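You operate a simulated robot arm through the tools that you are given. There is no shell and no other tool.

You are at the controls of a simulated robot arm. One attempt, no reset.

JOB
Water the dry herb pots and fill the vase to its band.
Fine: pale soil is dry; stop when it turns dark, leave the dark one alone; the level ends within the blue band; spill nothing and put the can back. Set down upright: watering can.

Only the result counts: the job must be done as asked and must still hold three seconds after the hand-in. Knocking over, shifting, dropping, spilling or breaking anything else fails it.

ROBOT AND FRAMES
A 7-joint arm with a three-finger gripper, fixed in place. Base frame: the origin is on the floor under the middle of its stand, x ahead of it, y to its left, z up. Lengths are in cm, angles in degrees, forces in N, time in s.
It reaches about 134.2 cm from its shoulder. Its first joint turns from -166.0 to 166.0 degrees. Payload 2.69 kg.
The tool frame sits at the grasp point between the pads (the TCP): z along the fingers, y along the line on which they close. The tips reach 3 cm beyond it. The gripper opens to 12.8 cm; its body begins 11.7 cm behind the TCP.
Orientation is that of the tool frame in the base frame, as a unit quaternion [x, y, z, w]. With the fingers straight down and closing along the base's y, the tool's x points along the base's -x, its y along +y and its z along -z.

CONTROLS
- The arm moves only by the tool apply_moves. Its argument "deltas" is a list of rows, each an object of numbers (a shift or turn left out is 0, a gripper value left out holds the last): "tx", "ty", "tz": the shift along the base's x, y, z in units of 30 mm (1.0 is 30 mm); "wx", "wy", "wz": the turn, a rotation vector about the base's x, y, z in units of 8 degrees (1.0 is 8 degrees); "jaw": the finger opening in cm, from 0 to 12.8. In form: [{"tx": .., "ty": .., "tz": .., "wx": .., "wy": .., "wz": .., "jaw": ..}, ...]. A call has 1 to 20 rows; each row shifts and turns the commanded pose from where the row before left it. A call with a number of a shift or a turn outside -1 to 1 is refused whole. A row lasts 0.2 s, in which the tool goes at most 5 cm and 8.6 degrees; a call with a longer step from one row to the next is refused whole, and so is a gripper value outside its range. Where a pose cannot be reached the arm comes as near as it can. A force on the tool above 40 N (or 10 N above the force at the start of the call, whichever is more), or a blocked arm, ends the call early, and 0.2 s more pass. Each finger travels about 12.7 cm/s and halts on what it meets, pressing with about 41 N; the grip force reading is that of the motor and also rises with nothing between the fingers. The clock runs only during rows and for 0.2 s after the last one: add rows that do not move to give the fingers time. It gives the time, the measured TCP pose, the force on the tool (base axes), the opening and the grip force at its end, in the units of the frame above (readings bear some noise), with the torque about the TCP (base axes, N m) and any sound that the robot's microphone picked up, and new pictures: "views" is both (left out), scene, wrist or none.
- Cameras (640 x 400 px; columns grow to the right, rows downward): "scene" is fixed at [5.01, 50.05, 142.62]; the picture's right is [0.04, -1.00, 0.00], its down [-0.58, -0.03, -0.82] and it looks along [0.81, 0.04, -0.58] (base axes); focal length 339 px, centre (320, 200). "wrist" rides on the gripper at [5.8, 5.4, -13.1] in the tool frame; the picture's right is [-0.68, 0.74, 0.00], its down [-0.62, -0.57, -0.55] and it looks along [-0.40, -0.37, 0.84] (tool axes); focal length 234 px, centre (320, 200). There is no depth. A picture from a camera that has moved, and an enlarged one, comes with that camera's place and axes in the base frame and with its lens.
- raise_lower(by): moves the trunk up (or, below 0, down) by that many cm; the arm rides with it, the base frame stays. It gives what a move gives, with no picture.
- enlarge(camera, box): a new picture of the part [left, top, right, bottom] of that camera's present view, enlarged. It takes no simulated time.
- job_done(): hands the job in; it is judged then, once.

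Places have to be worked out from the pictures, the camera data and where the tool is seen. Open the gripper and draw the arm clear of the work before you hand the job in, unless the task says otherwise.

The tools are called after ">>>" as a command line: name --argument value ..., lists and objects as JSON in quotes. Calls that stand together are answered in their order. apply_moves: Moves the arm, as the interface text tells. Its arguments: {"type":"object","properties":{"deltas":{"type":"array"},"views":{"type":"string","enum":["both","scene","wrist","none"]}},"required":["deltas"]} The other tools are called the same way: raise_lower (by) moves the trunk up or down; enlarge (camera, box) takes an enlarged picture of a part of a camera's view; job_done () hands the job in.

At the start:

```text
clock: 0.0
ee_pos: [50.3, 48.17, 112.49]
orientation: [-0.001, 1.0, 0.0, 0.0]
force: [0.6, 0.1, -0.5]
wrist_torque: [-0.04, 0.04, 0.01]
grip_width: 12.78
grip_force: 0.1
trunk travel left (down, up): [-15.0, 20.0]
```

scene: 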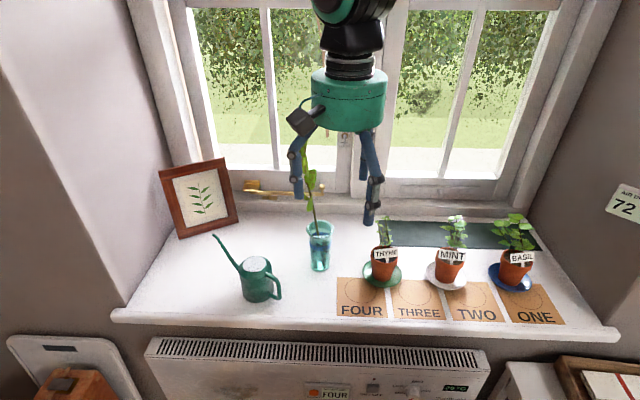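
wrist: 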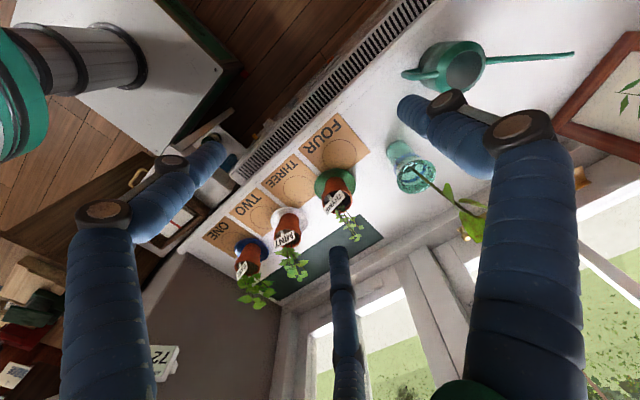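

I see a windowsill with a watering can, a vase, and three herb pots (thyme, mint, basil). First I look closer at all of them before moving.

>>> enlarge --camera "scene" --box '[200, 200, 360, 300]'

>>> enlarge --camera "scene" --box '[340, 200, 560, 337]'

>>> enlarge --camera "scene" --box '[140, 300, 500, 400]'

>>> enlarge --camera "wrist" --box '[200, 100, 400, 300]'

>>> enlarge --camera "wrist" --box '[360, 20, 620, 220]'

```text
4.00 times, centred on (280, 250) of scene
camera zoom: at [5.01, 50.05, 142.62], right [0.04, -1.0, 0.0], down [-0.58, -0.03, -0.82], along [0.81, 0.04, -0.58], focal length 1355 px, centre (480, 0)
```

zoom: 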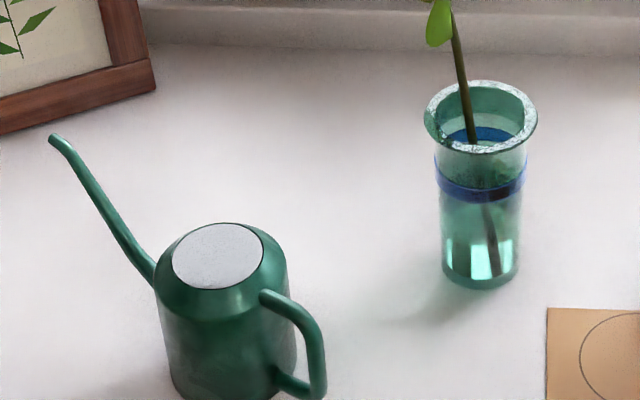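

```text
2.91 times, centred on (450, 268) of scene
camera zoom: at [5.01, 50.05, 142.62], right [0.04, -1.0, 0.0], down [-0.58, -0.03, -0.82], along [0.81, 0.04, -0.58], focal length 986 px, centre (-58, 1)
```

zoom: 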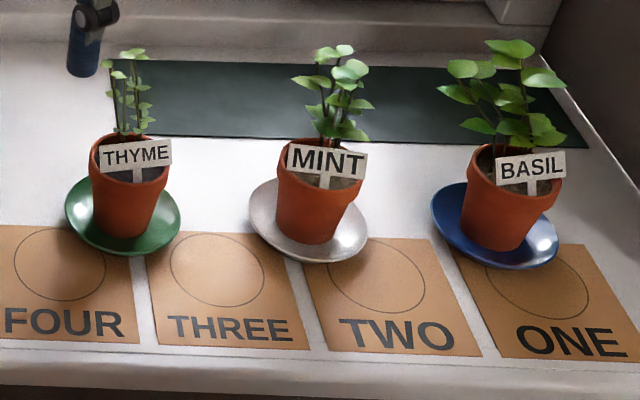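

```text
1.78 times, centred on (320, 350) of scene
camera zoom: at [5.01, 50.05, 142.62], right [0.04, -1.0, 0.0], down [-0.58, -0.03, -0.82], along [0.81, 0.04, -0.58], focal length 602 px, centre (320, -67)
```

zoom: 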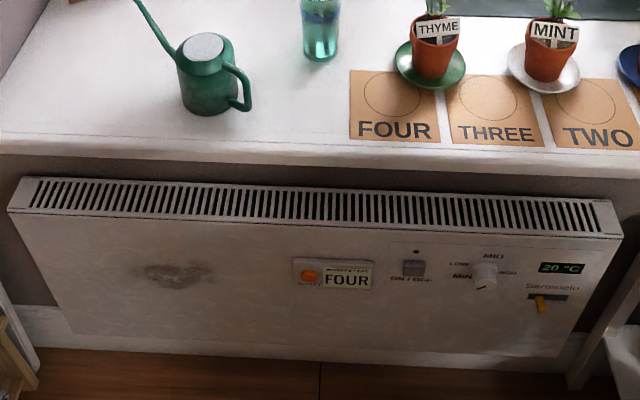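

```text
2.00 times, centred on (300, 200) of wrist
camera zoom: at [44.61, 53.47, 125.63], right [0.68, 0.74, 0.0], down [0.62, -0.57, 0.55], along [0.4, -0.37, -0.84], focal length 468 px, centre (360, 200)
```

zoom: 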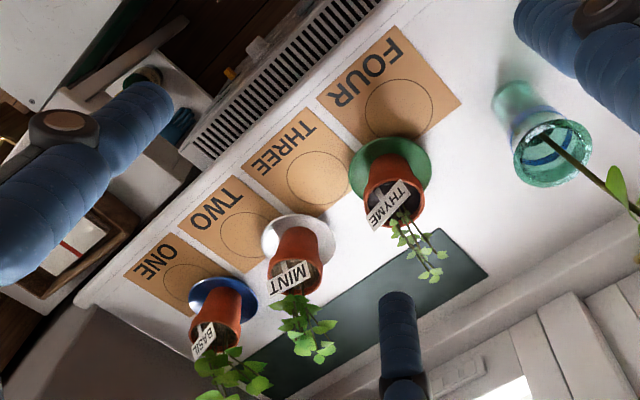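

```text
2.00 times, centred on (490, 120) of wrist
camera zoom: at [44.61, 53.47, 125.63], right [0.68, 0.74, 0.0], down [0.62, -0.57, 0.55], along [0.4, -0.37, -0.84], focal length 468 px, centre (-20, 360)
```

zoom: 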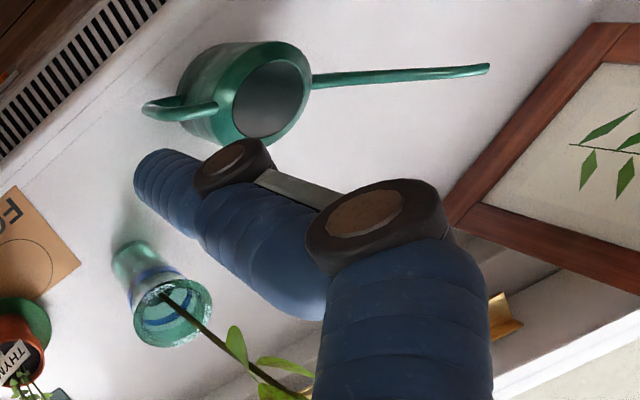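

The vase rim triangulates to about (73, 53, 84.6), the sill top to z≈70, the can top to about (63, 69, 81), and the spout tip to about (72, 82, 82). I zoom tighter on soils, can and vase.

>>> enlarge --camera "scene" --box '[365, 235, 413, 265]'

>>> enlarge --camera "scene" --box '[430, 235, 478, 265]'

>>> enlarge --camera "scene" --box '[490, 235, 546, 270]'

>>> enlarge --camera "scene" --box '[228, 248, 292, 308]'

>>> enlarge --camera "scene" --box '[296, 215, 344, 275]'

>>> enlarge --camera "wrist" --box '[225, 160, 365, 310]'

>>> enlarge --camera "wrist" --box '[395, 30, 495, 100]'

```text
13.33 times, centred on (389, 250) of scene
camera zoom: at [5.01, 50.05, 142.62], right [0.04, -1.0, 0.0], down [-0.58, -0.03, -0.82], along [0.81, 0.04, -0.58], focal length 4518 px, centre (-600, -467)
```

zoom: 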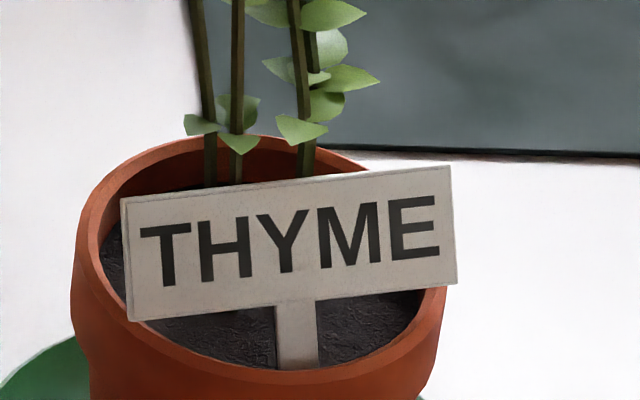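

```text
13.33 times, centred on (454, 250) of scene
camera zoom: at [5.01, 50.05, 142.62], right [0.04, -1.0, 0.0], down [-0.58, -0.03, -0.82], along [0.81, 0.04, -0.58], focal length 4518 px, centre (-1467, -467)
```

zoom: 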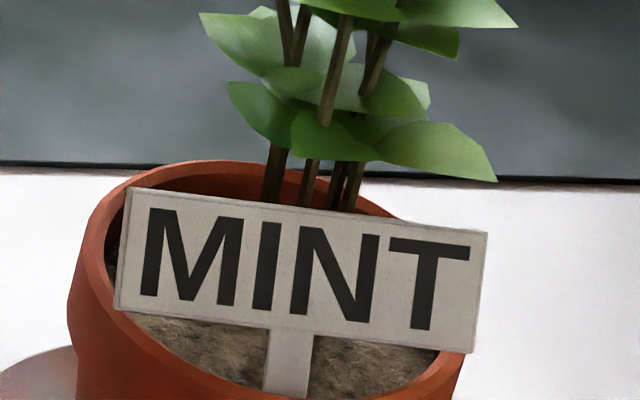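

```text
11.43 times, centred on (518, 252) of scene
camera zoom: at [5.01, 50.05, 142.62], right [0.04, -1.0, 0.0], down [-0.58, -0.03, -0.82], along [0.81, 0.04, -0.58], focal length 3873 px, centre (-1943, -400)
```

zoom: 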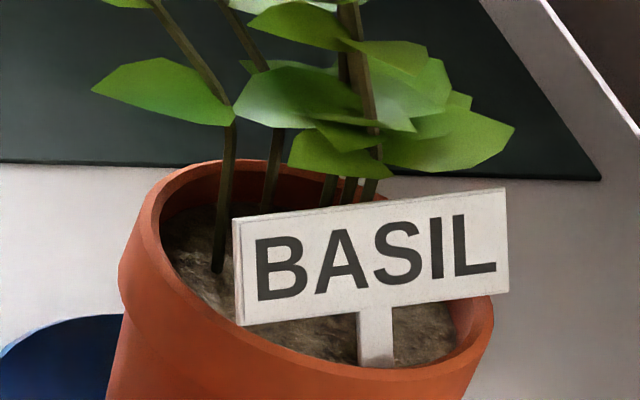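

```text
6.67 times, centred on (260, 278) of scene
camera zoom: at [5.01, 50.05, 142.62], right [0.04, -1.0, 0.0], down [-0.58, -0.03, -0.82], along [0.81, 0.04, -0.58], focal length 2259 px, centre (720, -320)
```

zoom: 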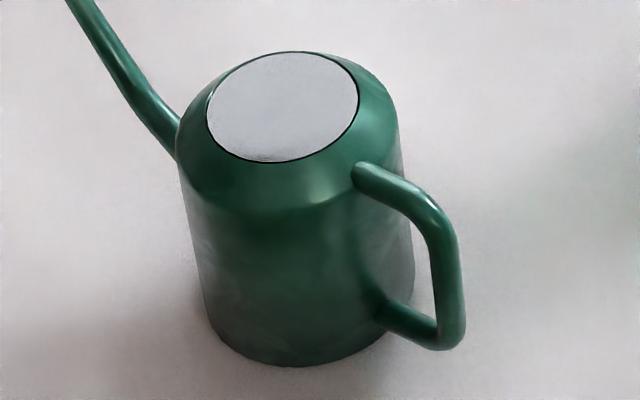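

```text
6.67 times, centred on (320, 245) of scene
camera zoom: at [5.01, 50.05, 142.62], right [0.04, -1.0, 0.0], down [-0.58, -0.03, -0.82], along [0.81, 0.04, -0.58], focal length 2259 px, centre (320, -100)
```

zoom: 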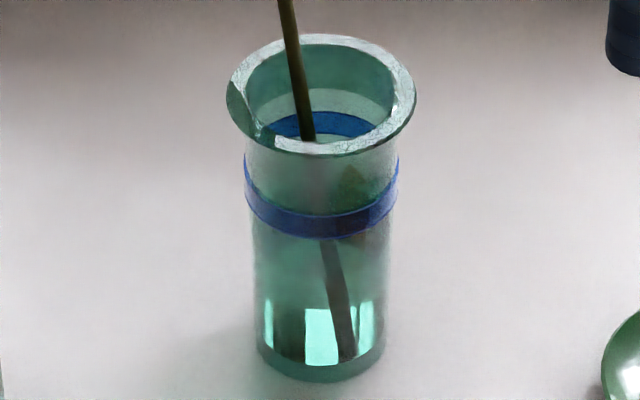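

```text
2.67 times, centred on (295, 235) of wrist
camera zoom: at [44.61, 53.47, 125.63], right [0.68, 0.74, 0.0], down [0.62, -0.57, 0.55], along [0.4, -0.37, -0.84], focal length 624 px, centre (387, 107)
```

zoom: 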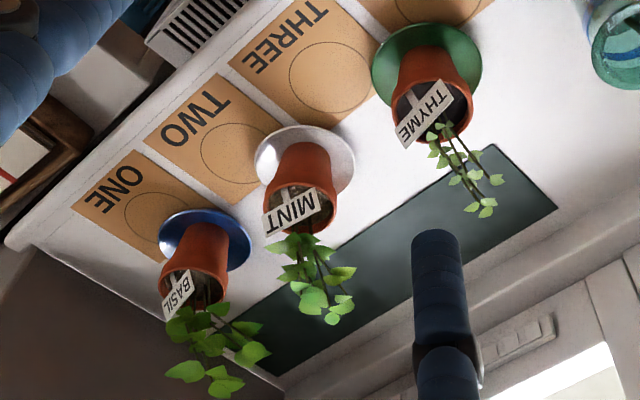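

```text
5.71 times, centred on (445, 65) of wrist
camera zoom: at [44.61, 53.47, 125.63], right [0.68, 0.74, 0.0], down [0.62, -0.57, 0.55], along [0.4, -0.37, -0.84], focal length 1338 px, centre (-394, 971)
```

zoom: 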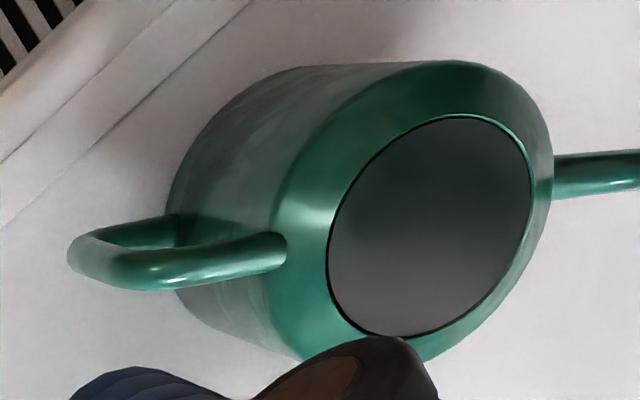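

Thyme's soil is dark (leave it alone), while mint and basil are pale (dry). Before choosing a grasp I try the fingers at smaller openings in free air to learn their shape.

>>> apply_moves --deltas '[{"jaw": 5}, {"jaw": 5}, {"jaw": 5}, {"jaw": 5}, {"jaw": 5}]' --views "both"

>>> apply_moves --deltas '[{"jaw": 1.2}, {"jaw": 1.2}, {"jaw": 1.2}, {"jaw": 1.2}]' --views "both"

```text
clock: 1.2
ee_pos: [50.42, 48.26, 112.41]
orientation: [0.0, 1.0, 0.0, 0.0]
force: [-0.3, 0.0, -0.2]
wrist_torque: [0.0, 0.01, 0.0]
grip_width: 4.99
grip_force: 0.0
trunk travel left (down, up): [-15.0, 20.0]
camera wrist: at [44.6, 53.47, 125.63], right [0.68, 0.74, 0.0], down [0.62, -0.57, 0.55], along [0.4, -0.37, -0.84], focal length 234 px, centre (320, 200)
```

scene: 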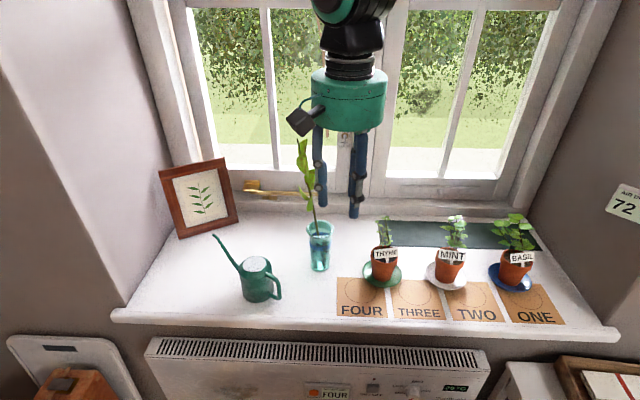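
wrist: 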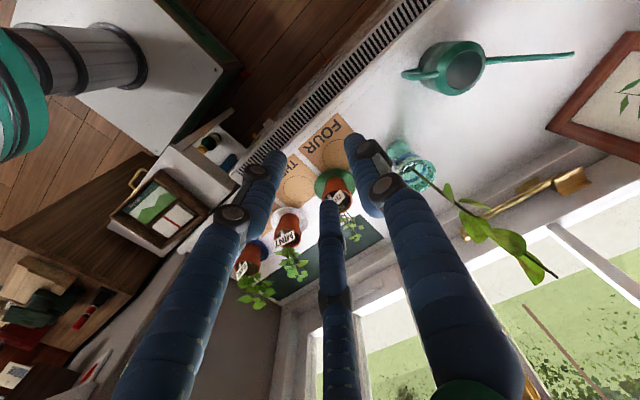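

```text
clock: 2.2
ee_pos: [50.47, 48.24, 112.44]
orientation: [-0.001, 1.0, 0.0, -0.001]
force: [0.2, -0.8, -0.4]
wrist_torque: [0.04, 0.02, -0.01]
grip_width: 1.17
grip_force: 0.0
trunk travel left (down, up): [-15.0, 20.0]
camera wrist: at [44.61, 53.47, 125.63], right [0.68, 0.74, 0.0], down [0.62, -0.57, 0.55], along [0.4, -0.37, -0.84], focal length 234 px, centre (320, 200)
```

scene: 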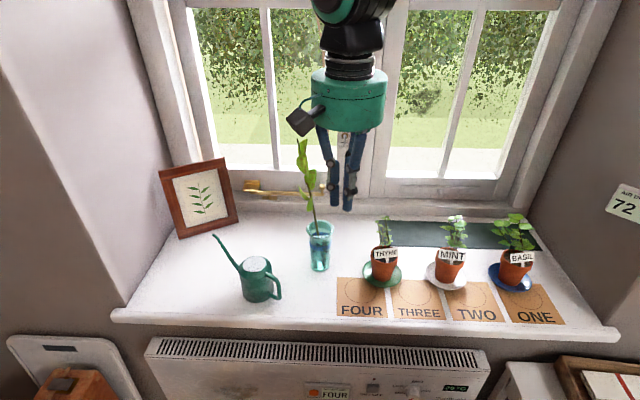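
wrist: 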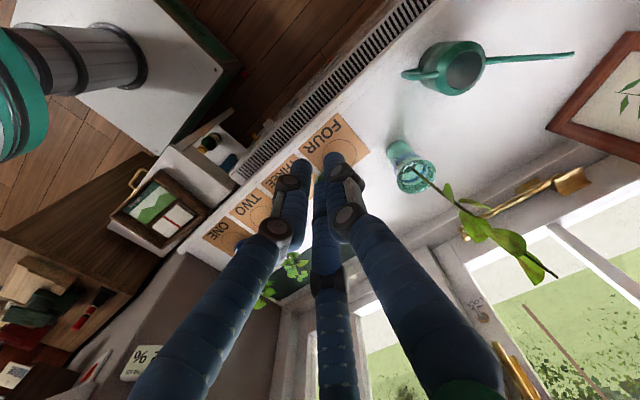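

The fingers form a symmetric three-jaw chuck closing on the centre. My plan is to cage the vertical part of the can's handle from above with one finger on its outer side; I yaw +24° and go above the handle for a closer look.

>>> apply_moves --deltas '[{"wz": 1, "ty": 0.8, "tx": 0.4, "jaw": 6}, {"wz": 1, "ty": 0.8, "tx": 0.4}, {"wz": 1, "ty": 0.8, "tx": 0.4}, {"ty": 0.8, "tx": 0.4, "tz": -0.5}, {"ty": 0.8, "tx": 0.4, "tz": -0.5}, {"ty": 0.67, "tx": 0.37, "tz": -0.6}, {"tz": -0.6}, {"tz": -0.6}, {}, {}]' --views "both"

```text
clock: 4.4
ee_pos: [57.55, 62.19, 104.04]
orientation: [-0.208, 0.978, -0.001, -0.001]
force: [0.0, -0.5, -0.4]
wrist_torque: [0.03, 0.02, 0.01]
grip_width: 6.01
grip_force: 0.1
trunk travel left (down, up): [-15.0, 20.0]
camera wrist: at [50.04, 64.56, 117.16], right [0.32, 0.95, 0.0], down [0.79, -0.27, 0.55], along [0.52, -0.17, -0.84], focal length 234 px, centre (320, 200)
```

scene: 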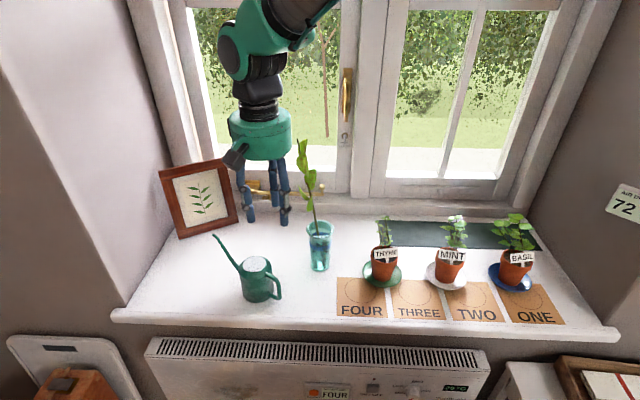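
wrist: 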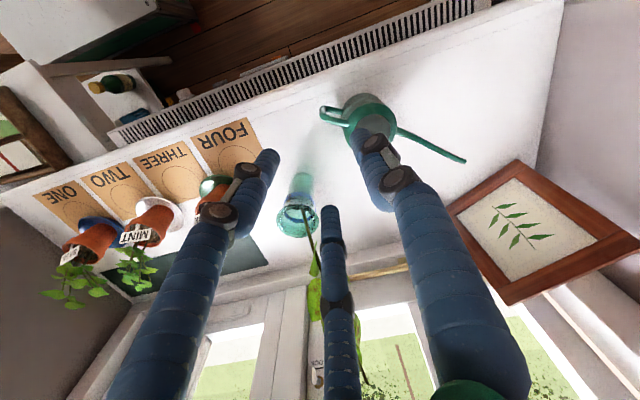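

The yaw is as intended (one finger now points away from the can, along the handle side). I enlarge the wrist and scene views of the can to triangulate the handle.

>>> enlarge --camera "wrist" --box '[310, 80, 410, 150]'

>>> enlarge --camera "scene" --box '[210, 228, 290, 308]'

>>> enlarge --camera "wrist" --box '[380, 80, 490, 180]'

```text
5.71 times, centred on (360, 115) of wrist
camera zoom: at [50.04, 64.56, 117.16], right [0.32, 0.95, 0.0], down [0.79, -0.27, 0.55], along [0.52, -0.17, -0.84], focal length 1338 px, centre (91, 686)
```

zoom: 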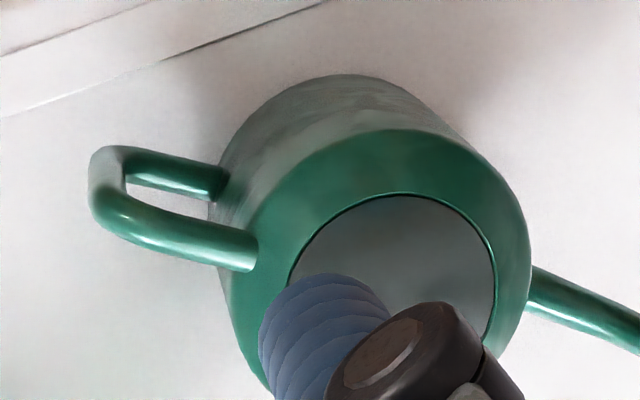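

```text
5.00 times, centred on (250, 268) of scene
camera zoom: at [5.01, 50.05, 142.62], right [0.04, -1.0, 0.0], down [-0.58, -0.03, -0.82], along [0.81, 0.04, -0.58], focal length 1694 px, centre (670, -140)
```

zoom: 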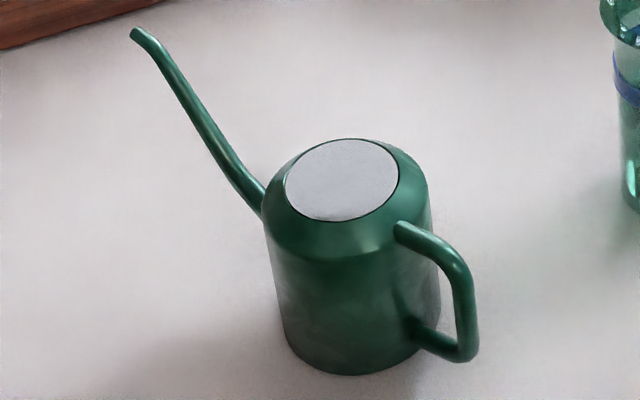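

```text
4.00 times, centred on (435, 130) of wrist
camera zoom: at [50.04, 64.56, 117.16], right [0.32, 0.95, 0.0], down [0.79, -0.27, 0.55], along [0.52, -0.17, -0.84], focal length 937 px, centre (-140, 480)
```

zoom: 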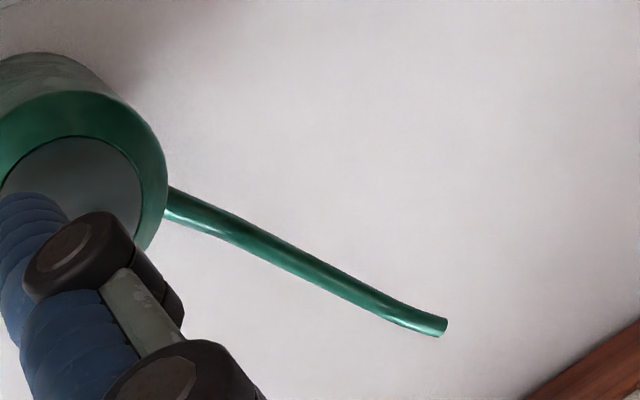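

Triangulation puts the handle's vertical bar at about (58.8, 62.6), spanning z≈73.6–80.3, with the spout tip at (72.15, 82.1, 82.2) and heading ≈55°. I centre the tool over the bar and go down to z≈86 to check the alignment.

>>> apply_moves --deltas '[{"tx": 0.4, "ty": 0.13, "wz": 0.15, "jaw": 6}, {"tz": -0.86}, {"tz": -0.86}, {"tz": -0.86}, {"tz": -0.86}, {"tz": -0.86}, {"tz": -0.86}, {"tz": -0.86}, {}, {}]' --views "both"

>>> enlarge --camera "wrist" --box '[240, 90, 400, 210]'

>>> enlarge --camera "scene" --box '[210, 208, 310, 308]'

```text
clock: 6.6
ee_pos: [58.68, 62.48, 86.06]
orientation: [-0.217, 0.976, 0.0, 0.0]
force: [-0.2, -0.5, 0.4]
wrist_torque: [0.01, -0.02, -0.01]
grip_width: 6.01
grip_force: 0.0
trunk travel left (down, up): [-15.0, 20.0]
camera wrist: at [51.27, 64.74, 99.21], right [0.3, 0.95, 0.0], down [0.8, -0.25, 0.55], along [0.52, -0.16, -0.84], focal length 234 px, centre (320, 200)
```

scene: 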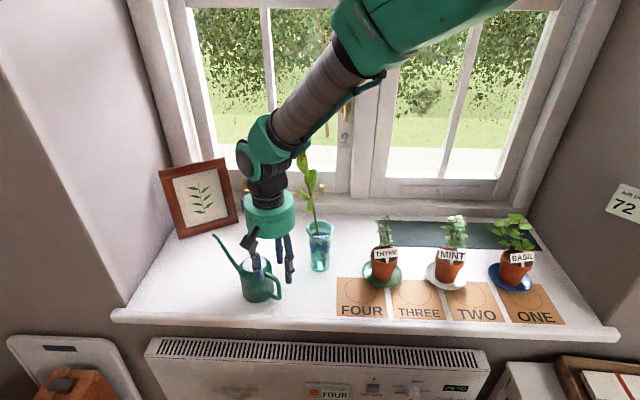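
wrist: 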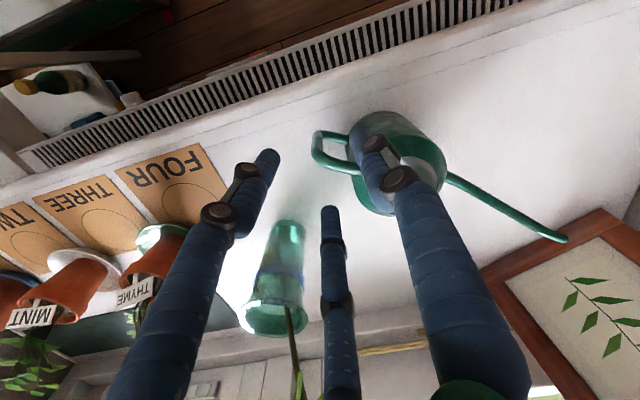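

```text
3.33 times, centred on (320, 150) of wrist
camera zoom: at [51.27, 64.74, 99.21], right [0.3, 0.95, 0.0], down [0.8, -0.25, 0.55], along [0.52, -0.16, -0.84], focal length 781 px, centre (320, 367)
```

zoom: 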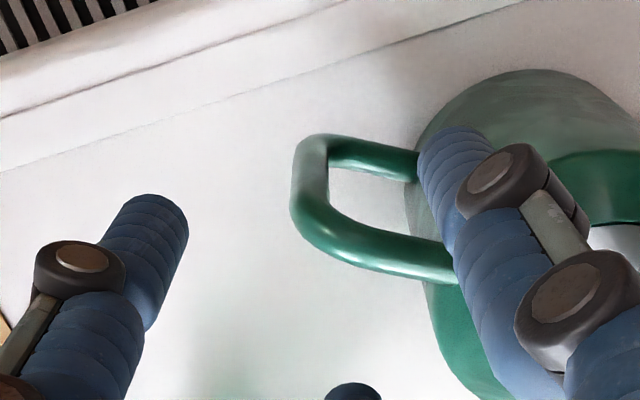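

```text
4.00 times, centred on (260, 258) of scene
camera zoom: at [5.01, 50.05, 142.62], right [0.04, -1.0, 0.0], down [-0.58, -0.03, -0.82], along [0.81, 0.04, -0.58], focal length 1355 px, centre (560, -32)
```

zoom: 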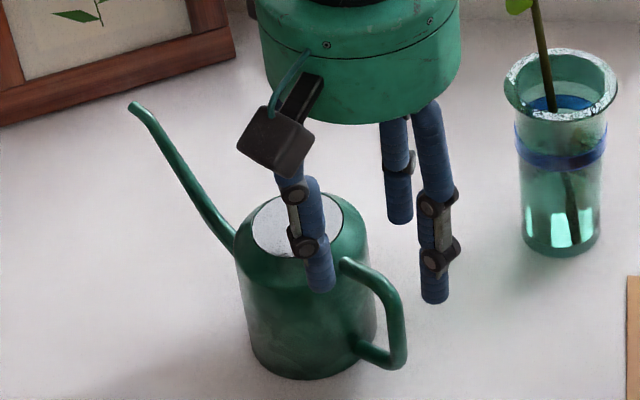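

The bar sits within ~0.2 cm of the grasp axis and the fingers clear the can body by over 1 cm. I nudge slightly and descend to z≈77.

>>> apply_moves --deltas '[{"ty": -0.05, "tz": -0.5}, {"tz": -0.5}, {"tz": -0.5}, {"tz": -0.5}, {"tz": -0.5}, {"tz": -0.5}, {}, {}]' --views "both"

>>> enlarge --camera "wrist" --box '[240, 110, 400, 230]'

>>> enlarge --camera "scene" --box '[210, 208, 310, 308]'

```text
clock: 8.4
ee_pos: [58.83, 62.6, 77.12]
orientation: [-0.218, 0.976, 0.0, 0.001]
force: [-0.4, 0.3, 0.2]
wrist_torque: [0.0, 0.01, 0.02]
grip_width: 5.99
grip_force: 0.0
trunk travel left (down, up): [-15.0, 20.0]
camera wrist: at [51.25, 64.73, 90.24], right [0.3, 0.95, 0.0], down [0.8, -0.25, 0.55], along [0.52, -0.16, -0.84], focal length 234 px, centre (320, 200)
```

scene: 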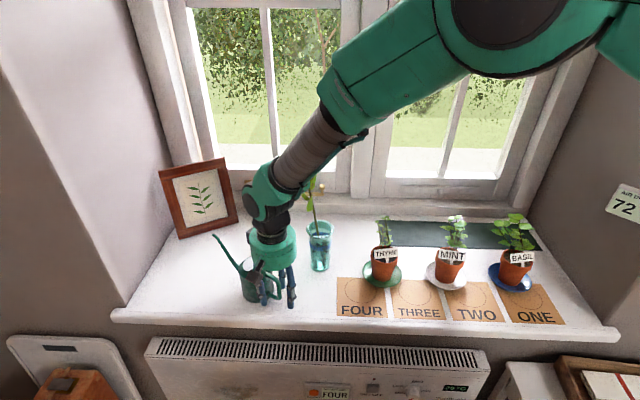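
wrist: 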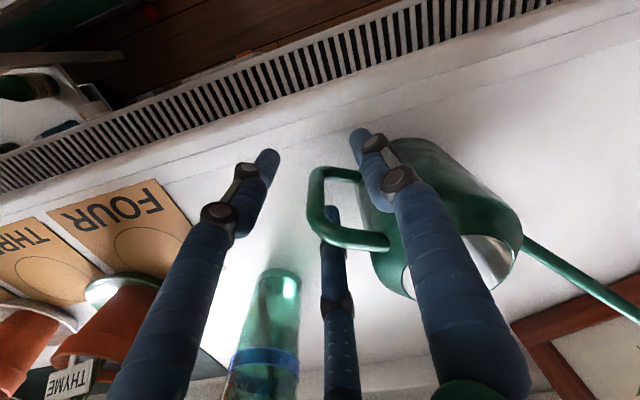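

```text
3.33 times, centred on (320, 170) of wrist
camera zoom: at [51.25, 64.73, 90.24], right [0.3, 0.95, 0.0], down [0.8, -0.25, 0.55], along [0.52, -0.16, -0.84], focal length 781 px, centre (320, 300)
```

zoom: 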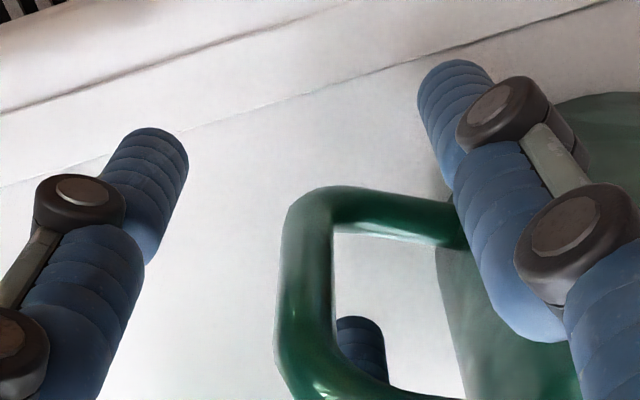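

```text
4.00 times, centred on (260, 258) of scene
camera zoom: at [5.01, 50.05, 142.62], right [0.04, -1.0, 0.0], down [-0.58, -0.03, -0.82], along [0.81, 0.04, -0.58], focal length 1355 px, centre (560, -32)
```

zoom: 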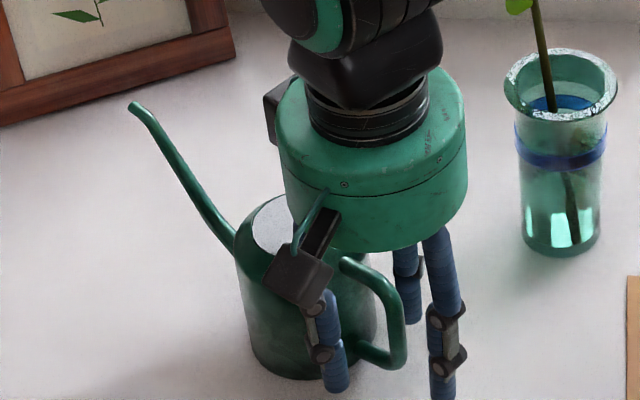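

The bar is about 0.2 cm off in −y; I correct that and close gradually to 2.4 cm to see how the fingers line up before gripping.

>>> apply_moves --deltas '[{"ty": -0.06, "jaw": 5}, {"jaw": 4}, {"jaw": 3.2}, {"jaw": 2.8}, {"jaw": 2.4}, {"jaw": 2.4}]' --views "wrist"

>>> enlarge --camera "wrist" --box '[240, 110, 400, 230]'

```text
clock: 9.8
ee_pos: [58.7, 62.25, 77.13]
orientation: [-0.218, 0.976, 0.0, 0.0]
force: [0.6, 0.2, -0.6]
wrist_torque: [-0.02, 0.04, -0.01]
grip_width: 2.38
grip_force: 0.1
trunk travel left (down, up): [-15.0, 20.0]
camera wrist: at [51.2, 64.53, 90.23], right [0.3, 0.95, 0.0], down [0.8, -0.25, 0.55], along [0.52, -0.16, -0.84], focal length 234 px, centre (320, 200)
```

wrist: 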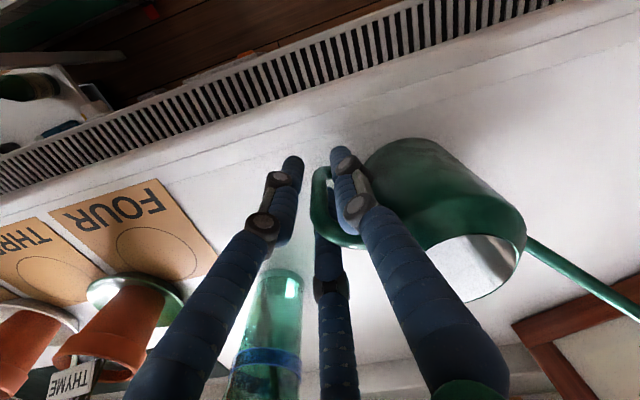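

```text
3.33 times, centred on (320, 170) of wrist
camera zoom: at [51.2, 64.53, 90.23], right [0.3, 0.95, 0.0], down [0.8, -0.25, 0.55], along [0.52, -0.16, -0.84], focal length 781 px, centre (320, 300)
```

zoom: 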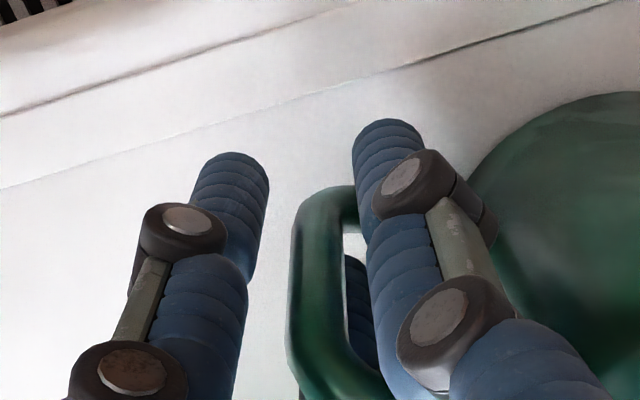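

The bar is caged nicely between the three fingers. I now close onto it progressively.

>>> apply_moves --deltas '[{"jaw": 2.0}, {"jaw": 1.7}, {"jaw": 1.4}, {"jaw": 1.1}, {"jaw": 0.8}, {"jaw": 0.4}, {"jaw": 0}, {"jaw": 0}, {"jaw": 0}]' --views "both"

>>> enlarge --camera "wrist" --box '[240, 110, 400, 230]'

>>> enlarge --camera "scene" --box '[210, 208, 310, 308]'

```text
clock: 11.8
ee_pos: [58.71, 62.32, 77.11]
orientation: [-0.219, 0.976, -0.001, 0.0]
force: [0.9, 2.1, 0.7]
wrist_torque: [0.03, -0.01, 0.02]
grip_width: 1.36
grip_force: 39.9
trunk travel left (down, up): [-15.0, 20.0]
camera wrist: at [51.2, 64.54, 90.23], right [0.3, 0.95, 0.0], down [0.8, -0.25, 0.55], along [0.52, -0.16, -0.84], focal length 234 px, centre (320, 200)
```

scene: 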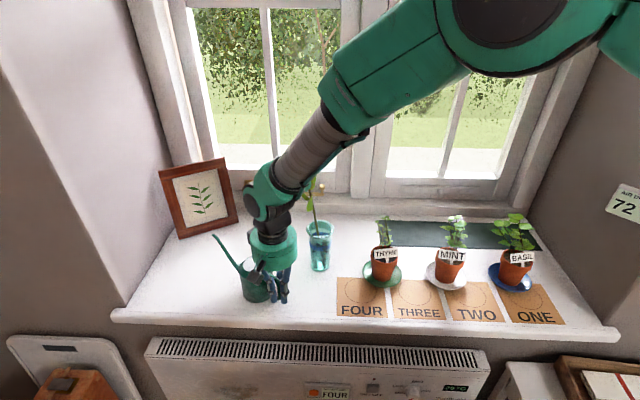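
wrist: 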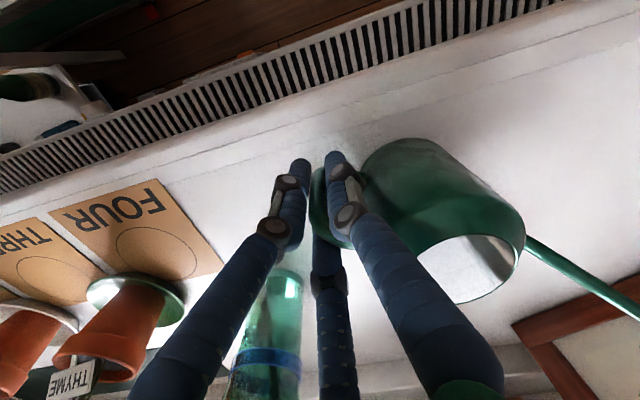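

```text
3.33 times, centred on (320, 170) of wrist
camera zoom: at [51.2, 64.54, 90.23], right [0.3, 0.95, 0.0], down [0.8, -0.25, 0.55], along [0.52, -0.16, -0.84], focal length 781 px, centre (320, 300)
```

zoom: 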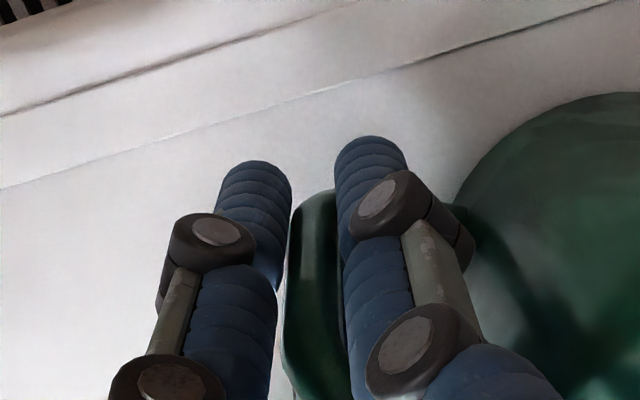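

```text
4.00 times, centred on (260, 258) of scene
camera zoom: at [5.01, 50.05, 142.62], right [0.04, -1.0, 0.0], down [-0.58, -0.03, -0.82], along [0.81, 0.04, -0.58], focal length 1355 px, centre (560, -32)
```

zoom: 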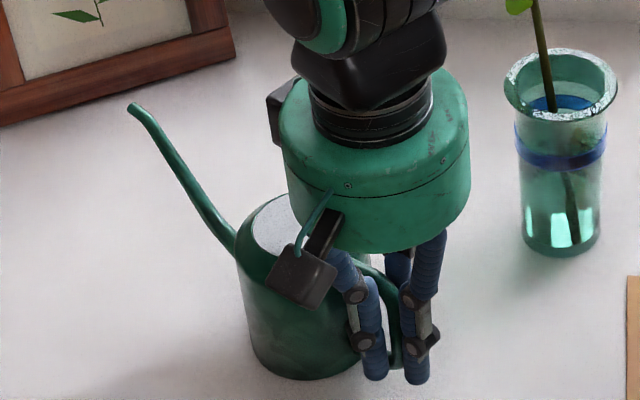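

Gripped at 1.36 cm width with ~40 N and the can hasn't shifted. I lift slowly by ~2 cm and check for sag or slip.

>>> apply_moves --deltas '[{"tz": 0.1, "jaw": 0}, {"tz": 0.1}, {"tz": 0.15}, {"tz": 0.15}, {"tz": 0.17}, {}, {}]' --views "both"

>>> enlarge --camera "scene" --box '[210, 208, 310, 308]'

```text
clock: 13.4
ee_pos: [58.93, 62.26, 79.03]
orientation: [-0.217, 0.976, 0.0, 0.001]
force: [0.0, -1.1, -6.0]
wrist_torque: [-0.32, 0.19, -0.01]
grip_width: 1.36
grip_force: 39.4
trunk travel left (down, up): [-15.0, 20.0]
camera wrist: at [51.26, 64.52, 92.1], right [0.3, 0.95, 0.0], down [0.8, -0.25, 0.55], along [0.52, -0.16, -0.84], focal length 234 px, centre (320, 200)
```

scene: 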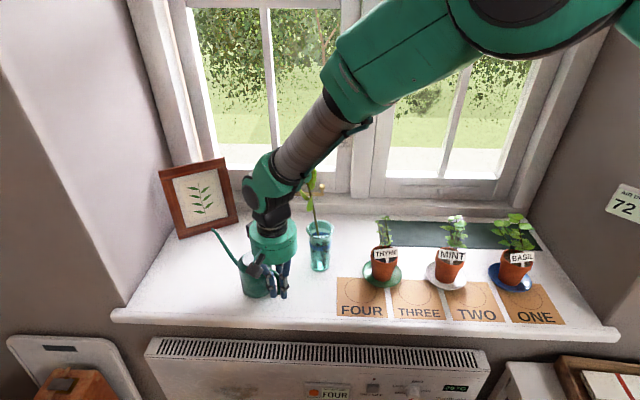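
wrist: 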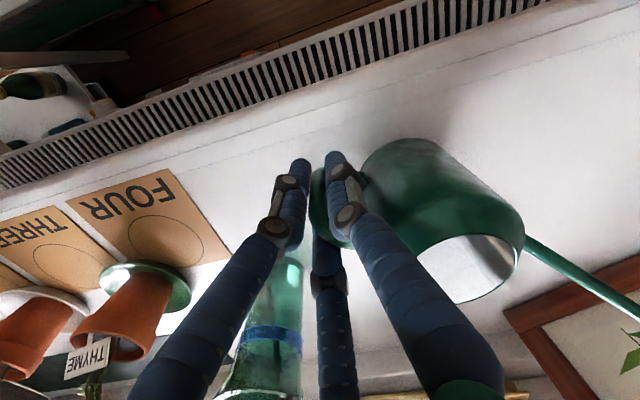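

```text
4.00 times, centred on (260, 258) of scene
camera zoom: at [5.01, 50.05, 142.62], right [0.04, -1.0, 0.0], down [-0.58, -0.03, -0.82], along [0.81, 0.04, -0.58], focal length 1355 px, centre (560, -32)
```

zoom: 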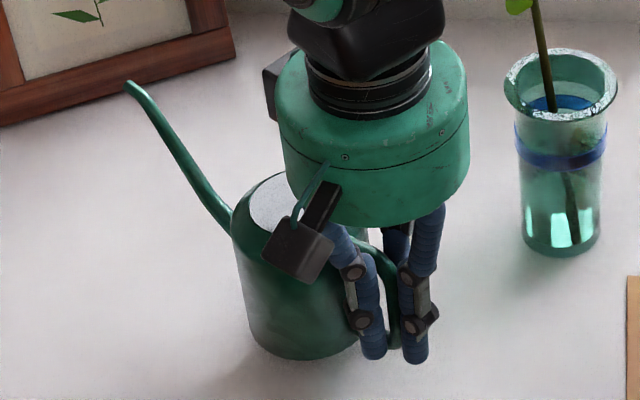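

The can hangs rigidly (≈6 N, unchanged relative pose). I lift further, then draw it back away from the vase and frame before turning the spout.

>>> apply_moves --deltas '[{"tz": 0.4}, {"tz": 0.5}, {"tz": 0.5}, {"tz": 0.5}, {"tz": 0.5}, {"tx": -0.4, "tz": 0.3}, {"tx": -0.6}, {"tx": -0.7}, {"tx": -0.7}, {"tx": -0.7}, {"tx": -0.7}, {"tx": -0.7, "ty": -0.3}, {"tx": -0.7, "ty": -0.5}, {"tx": -0.6, "ty": -0.7}, {"tx": -0.5, "ty": -0.7}, {"tx": -0.4, "ty": -0.7}, {"ty": -0.7}, {"ty": -0.3}, {}]' --views "both"

```text
clock: 17.4
ee_pos: [38.55, 50.77, 87.15]
orientation: [-0.218, 0.976, 0.001, 0.0]
force: [-0.1, -0.2, -5.2]
wrist_torque: [-0.29, 0.21, 0.0]
grip_width: 1.33
grip_force: 39.8
trunk travel left (down, up): [-15.0, 20.0]
camera wrist: at [31.08, 52.88, 100.3], right [0.3, 0.95, 0.0], down [0.8, -0.25, 0.55], along [0.52, -0.16, -0.84], focal length 234 px, centre (320, 200)
```

scene: 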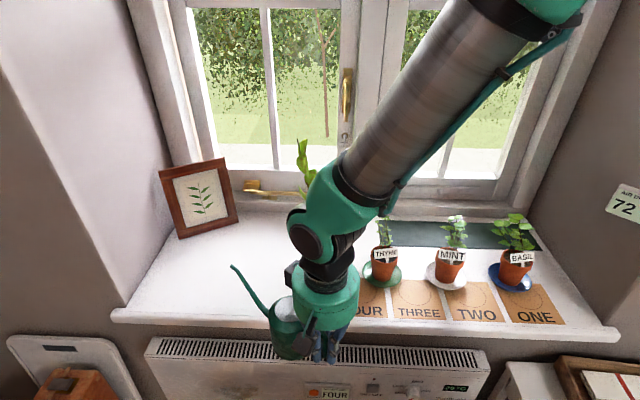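
wrist: 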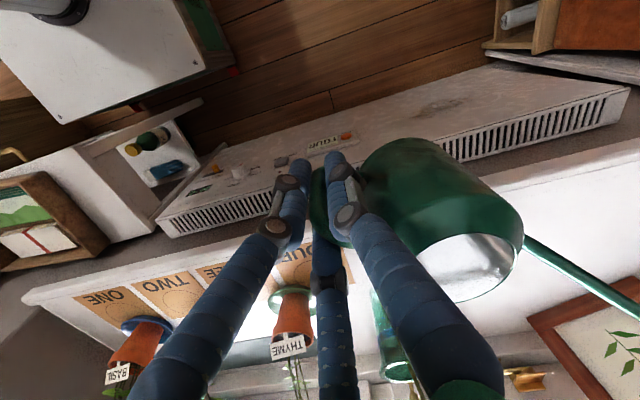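

Next I swing the spout to a heading of about 25° and slide sideways so the spout tip faces the vase from its near side, stopping short to check.

>>> apply_moves --deltas '[{"wz": -0.5}, {"wz": -0.8}, {"wz": -0.9}, {"wz": -0.9}, {"wz": -0.76, "ty": -0.3}, {"ty": -0.6}, {"ty": -0.6, "tz": -0.25}, {"ty": -0.6, "tz": -0.25}, {"ty": -0.56, "tz": -0.25, "tx": 0.3}, {"tx": 0.6}, {"tx": 0.6}, {"tx": 0.5}, {"tx": 0.2}, {}, {}]' --views "both"

>>> enlarge --camera "scene" --box '[280, 200, 380, 280]'

>>> enlarge --camera "wrist" --box '[300, 200, 640, 400]'

```text
clock: 20.6
ee_pos: [45.15, 42.56, 84.88]
orientation: [0.05, 0.999, 0.001, 0.0]
force: [-0.7, -0.6, -4.9]
wrist_torque: [-0.18, 0.31, 0.0]
grip_width: 1.3
grip_force: 39.2
trunk travel left (down, up): [-15.0, 20.0]
camera wrist: at [39.98, 48.4, 97.99], right [0.75, 0.67, 0.0], down [0.56, -0.62, 0.55], along [0.37, -0.41, -0.84], focal length 234 px, centre (320, 200)
```

scene: 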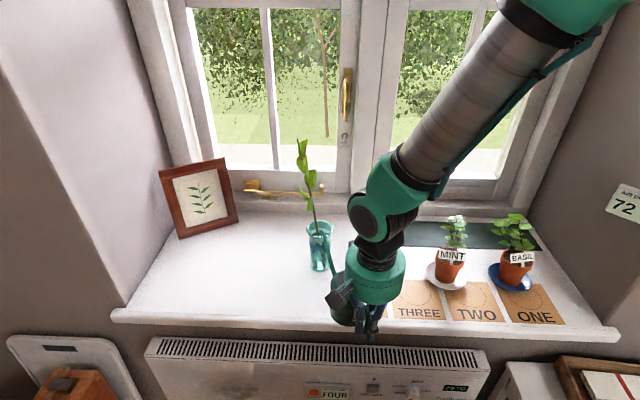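
wrist: 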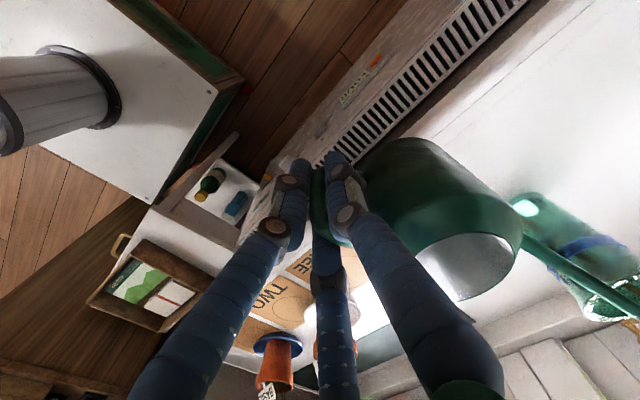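

```text
5.00 times, centred on (330, 240) of scene
camera zoom: at [5.01, 50.05, 142.62], right [0.04, -1.0, 0.0], down [-0.58, -0.03, -0.82], along [0.81, 0.04, -0.58], focal length 1694 px, centre (270, 0)
```

zoom: 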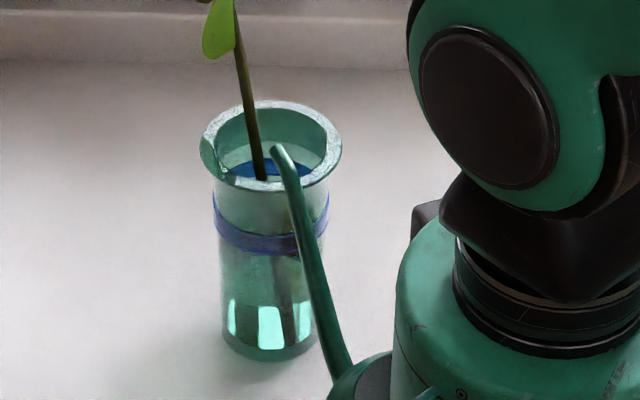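

```text
1.88 times, centred on (470, 300) of wrist
camera zoom: at [39.98, 48.4, 97.99], right [0.75, 0.67, 0.0], down [0.56, -0.62, 0.55], along [0.37, -0.41, -0.84], focal length 441 px, centre (38, 12)
```

zoom: 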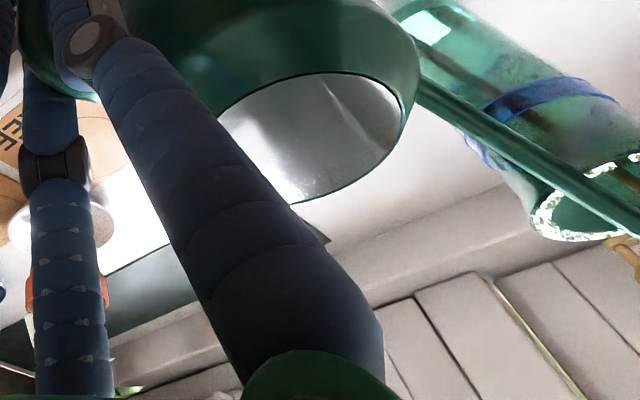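

The spout tip is seen near (67, 52.2, 90), just short of the vase. I bring it level over the near half of the opening (clear of the stem), then I'll tilt in small steps.

>>> apply_moves --deltas '[{"tx": 0.3, "ty": 0.02}, {"tx": 0.4, "ty": 0.03, "tz": -0.15}, {"tx": 0.4, "ty": 0.03, "tz": -0.2}, {"tx": 0.35, "ty": 0.03, "tz": -0.2}, {"tx": 0.18, "ty": 0.02, "tz": -0.12}, {}, {}]' --views "both"

>>> enlarge --camera "scene" --box '[280, 200, 380, 280]'

>>> enlarge --camera "wrist" --box '[440, 180, 640, 320]'

```text
clock: 22.2
ee_pos: [50.12, 42.95, 82.96]
orientation: [0.049, 0.999, 0.0, 0.0]
force: [0.3, -0.4, -4.6]
wrist_torque: [-0.15, 0.33, 0.02]
grip_width: 1.29
grip_force: 39.3
trunk travel left (down, up): [-15.0, 20.0]
camera wrist: at [44.88, 48.8, 96.04], right [0.75, 0.67, 0.0], down [0.56, -0.62, 0.55], along [0.37, -0.41, -0.84], focal length 234 px, centre (320, 200)
```

scene: 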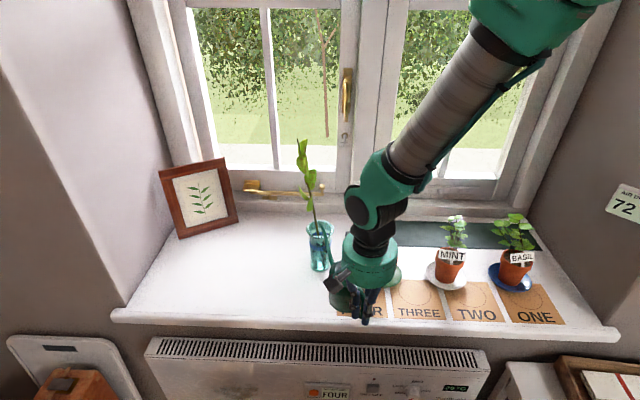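
wrist: 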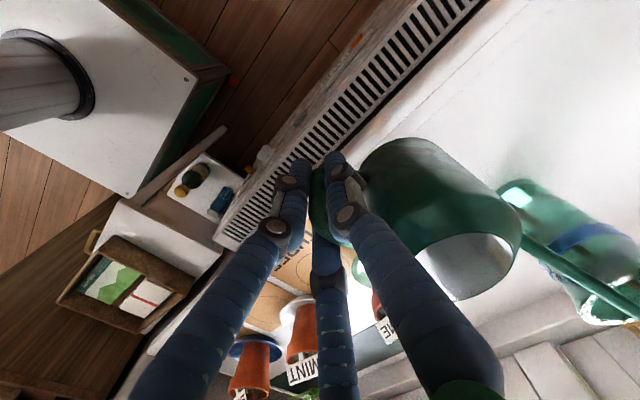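

```text
5.00 times, centred on (330, 240) of scene
camera zoom: at [5.01, 50.05, 142.62], right [0.04, -1.0, 0.0], down [-0.58, -0.03, -0.82], along [0.81, 0.04, -0.58], focal length 1694 px, centre (270, 0)
```

zoom: 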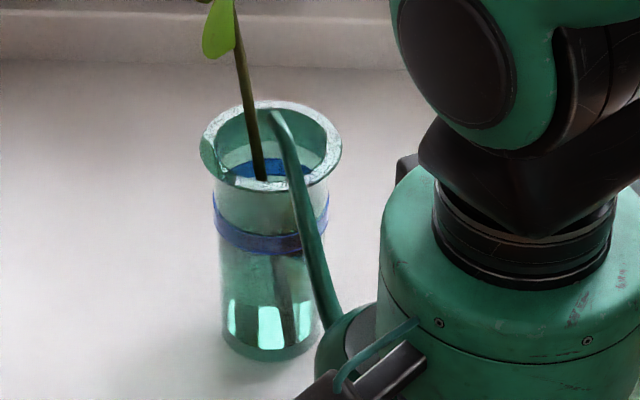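

```text
2.86 times, centred on (540, 250) of wrist
camera zoom: at [44.88, 48.8, 96.04], right [0.75, 0.67, 0.0], down [0.56, -0.62, 0.55], along [0.37, -0.41, -0.84], focal length 669 px, centre (-309, 57)
```

zoom: 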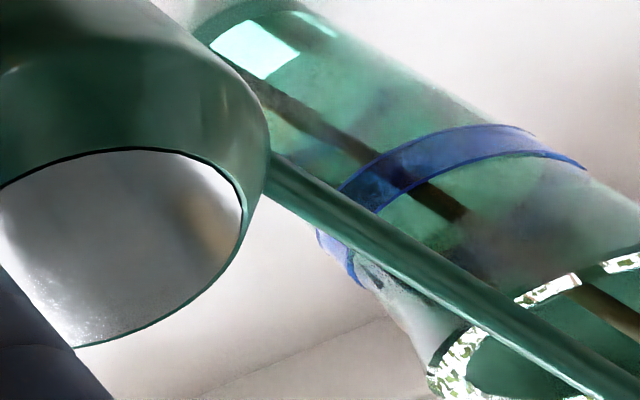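

The tip's ground point is ~2 cm in front of the opening's centre, with the stem leaning on the far rim. I move ~0.8 cm further in and tilt to 10° about the tip, watching for flow.

>>> apply_moves --deltas '[{"tx": 0.26}, {"tx": -0.053, "ty": -0.024, "tz": 0.352, "wx": -0.13, "wy": 0.284}, {"tx": -0.053, "ty": -0.024, "tz": 0.352, "wx": -0.13, "wy": 0.284}, {"tx": -0.026, "ty": -0.012, "tz": 0.355, "wx": -0.13, "wy": 0.284}, {"tx": -0.026, "ty": -0.012, "tz": 0.355, "wx": -0.13, "wy": 0.284}, {}, {}, {}]' --views "scene"

>>> enlarge --camera "scene" --box '[280, 200, 380, 280]'

```text
clock: 24.0
ee_pos: [50.39, 42.71, 87.13]
orientation: [0.05, 0.995, -0.041, -0.077]
force: [-0.1, 0.5, -5.4]
wrist_torque: [-0.13, 0.32, -0.02]
grip_width: 1.31
grip_force: 39.6
trunk travel left (down, up): [-15.0, 20.0]
```

scene: 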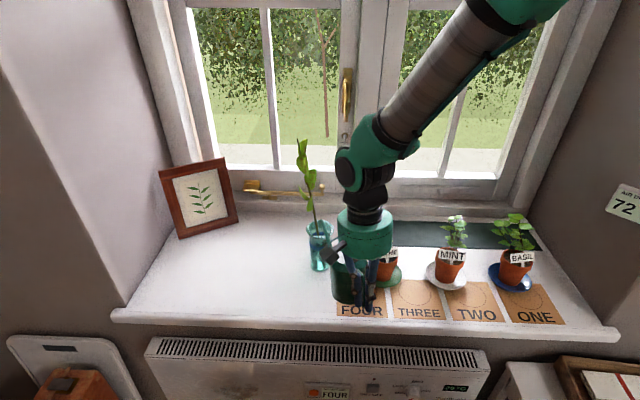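

```text
5.00 times, centred on (330, 240) of scene
camera zoom: at [5.01, 50.05, 142.62], right [0.04, -1.0, 0.0], down [-0.58, -0.03, -0.82], along [0.81, 0.04, -0.58], focal length 1694 px, centre (270, 0)
```

zoom: 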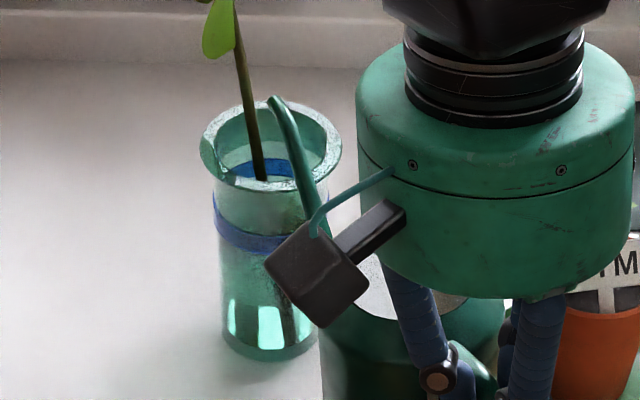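

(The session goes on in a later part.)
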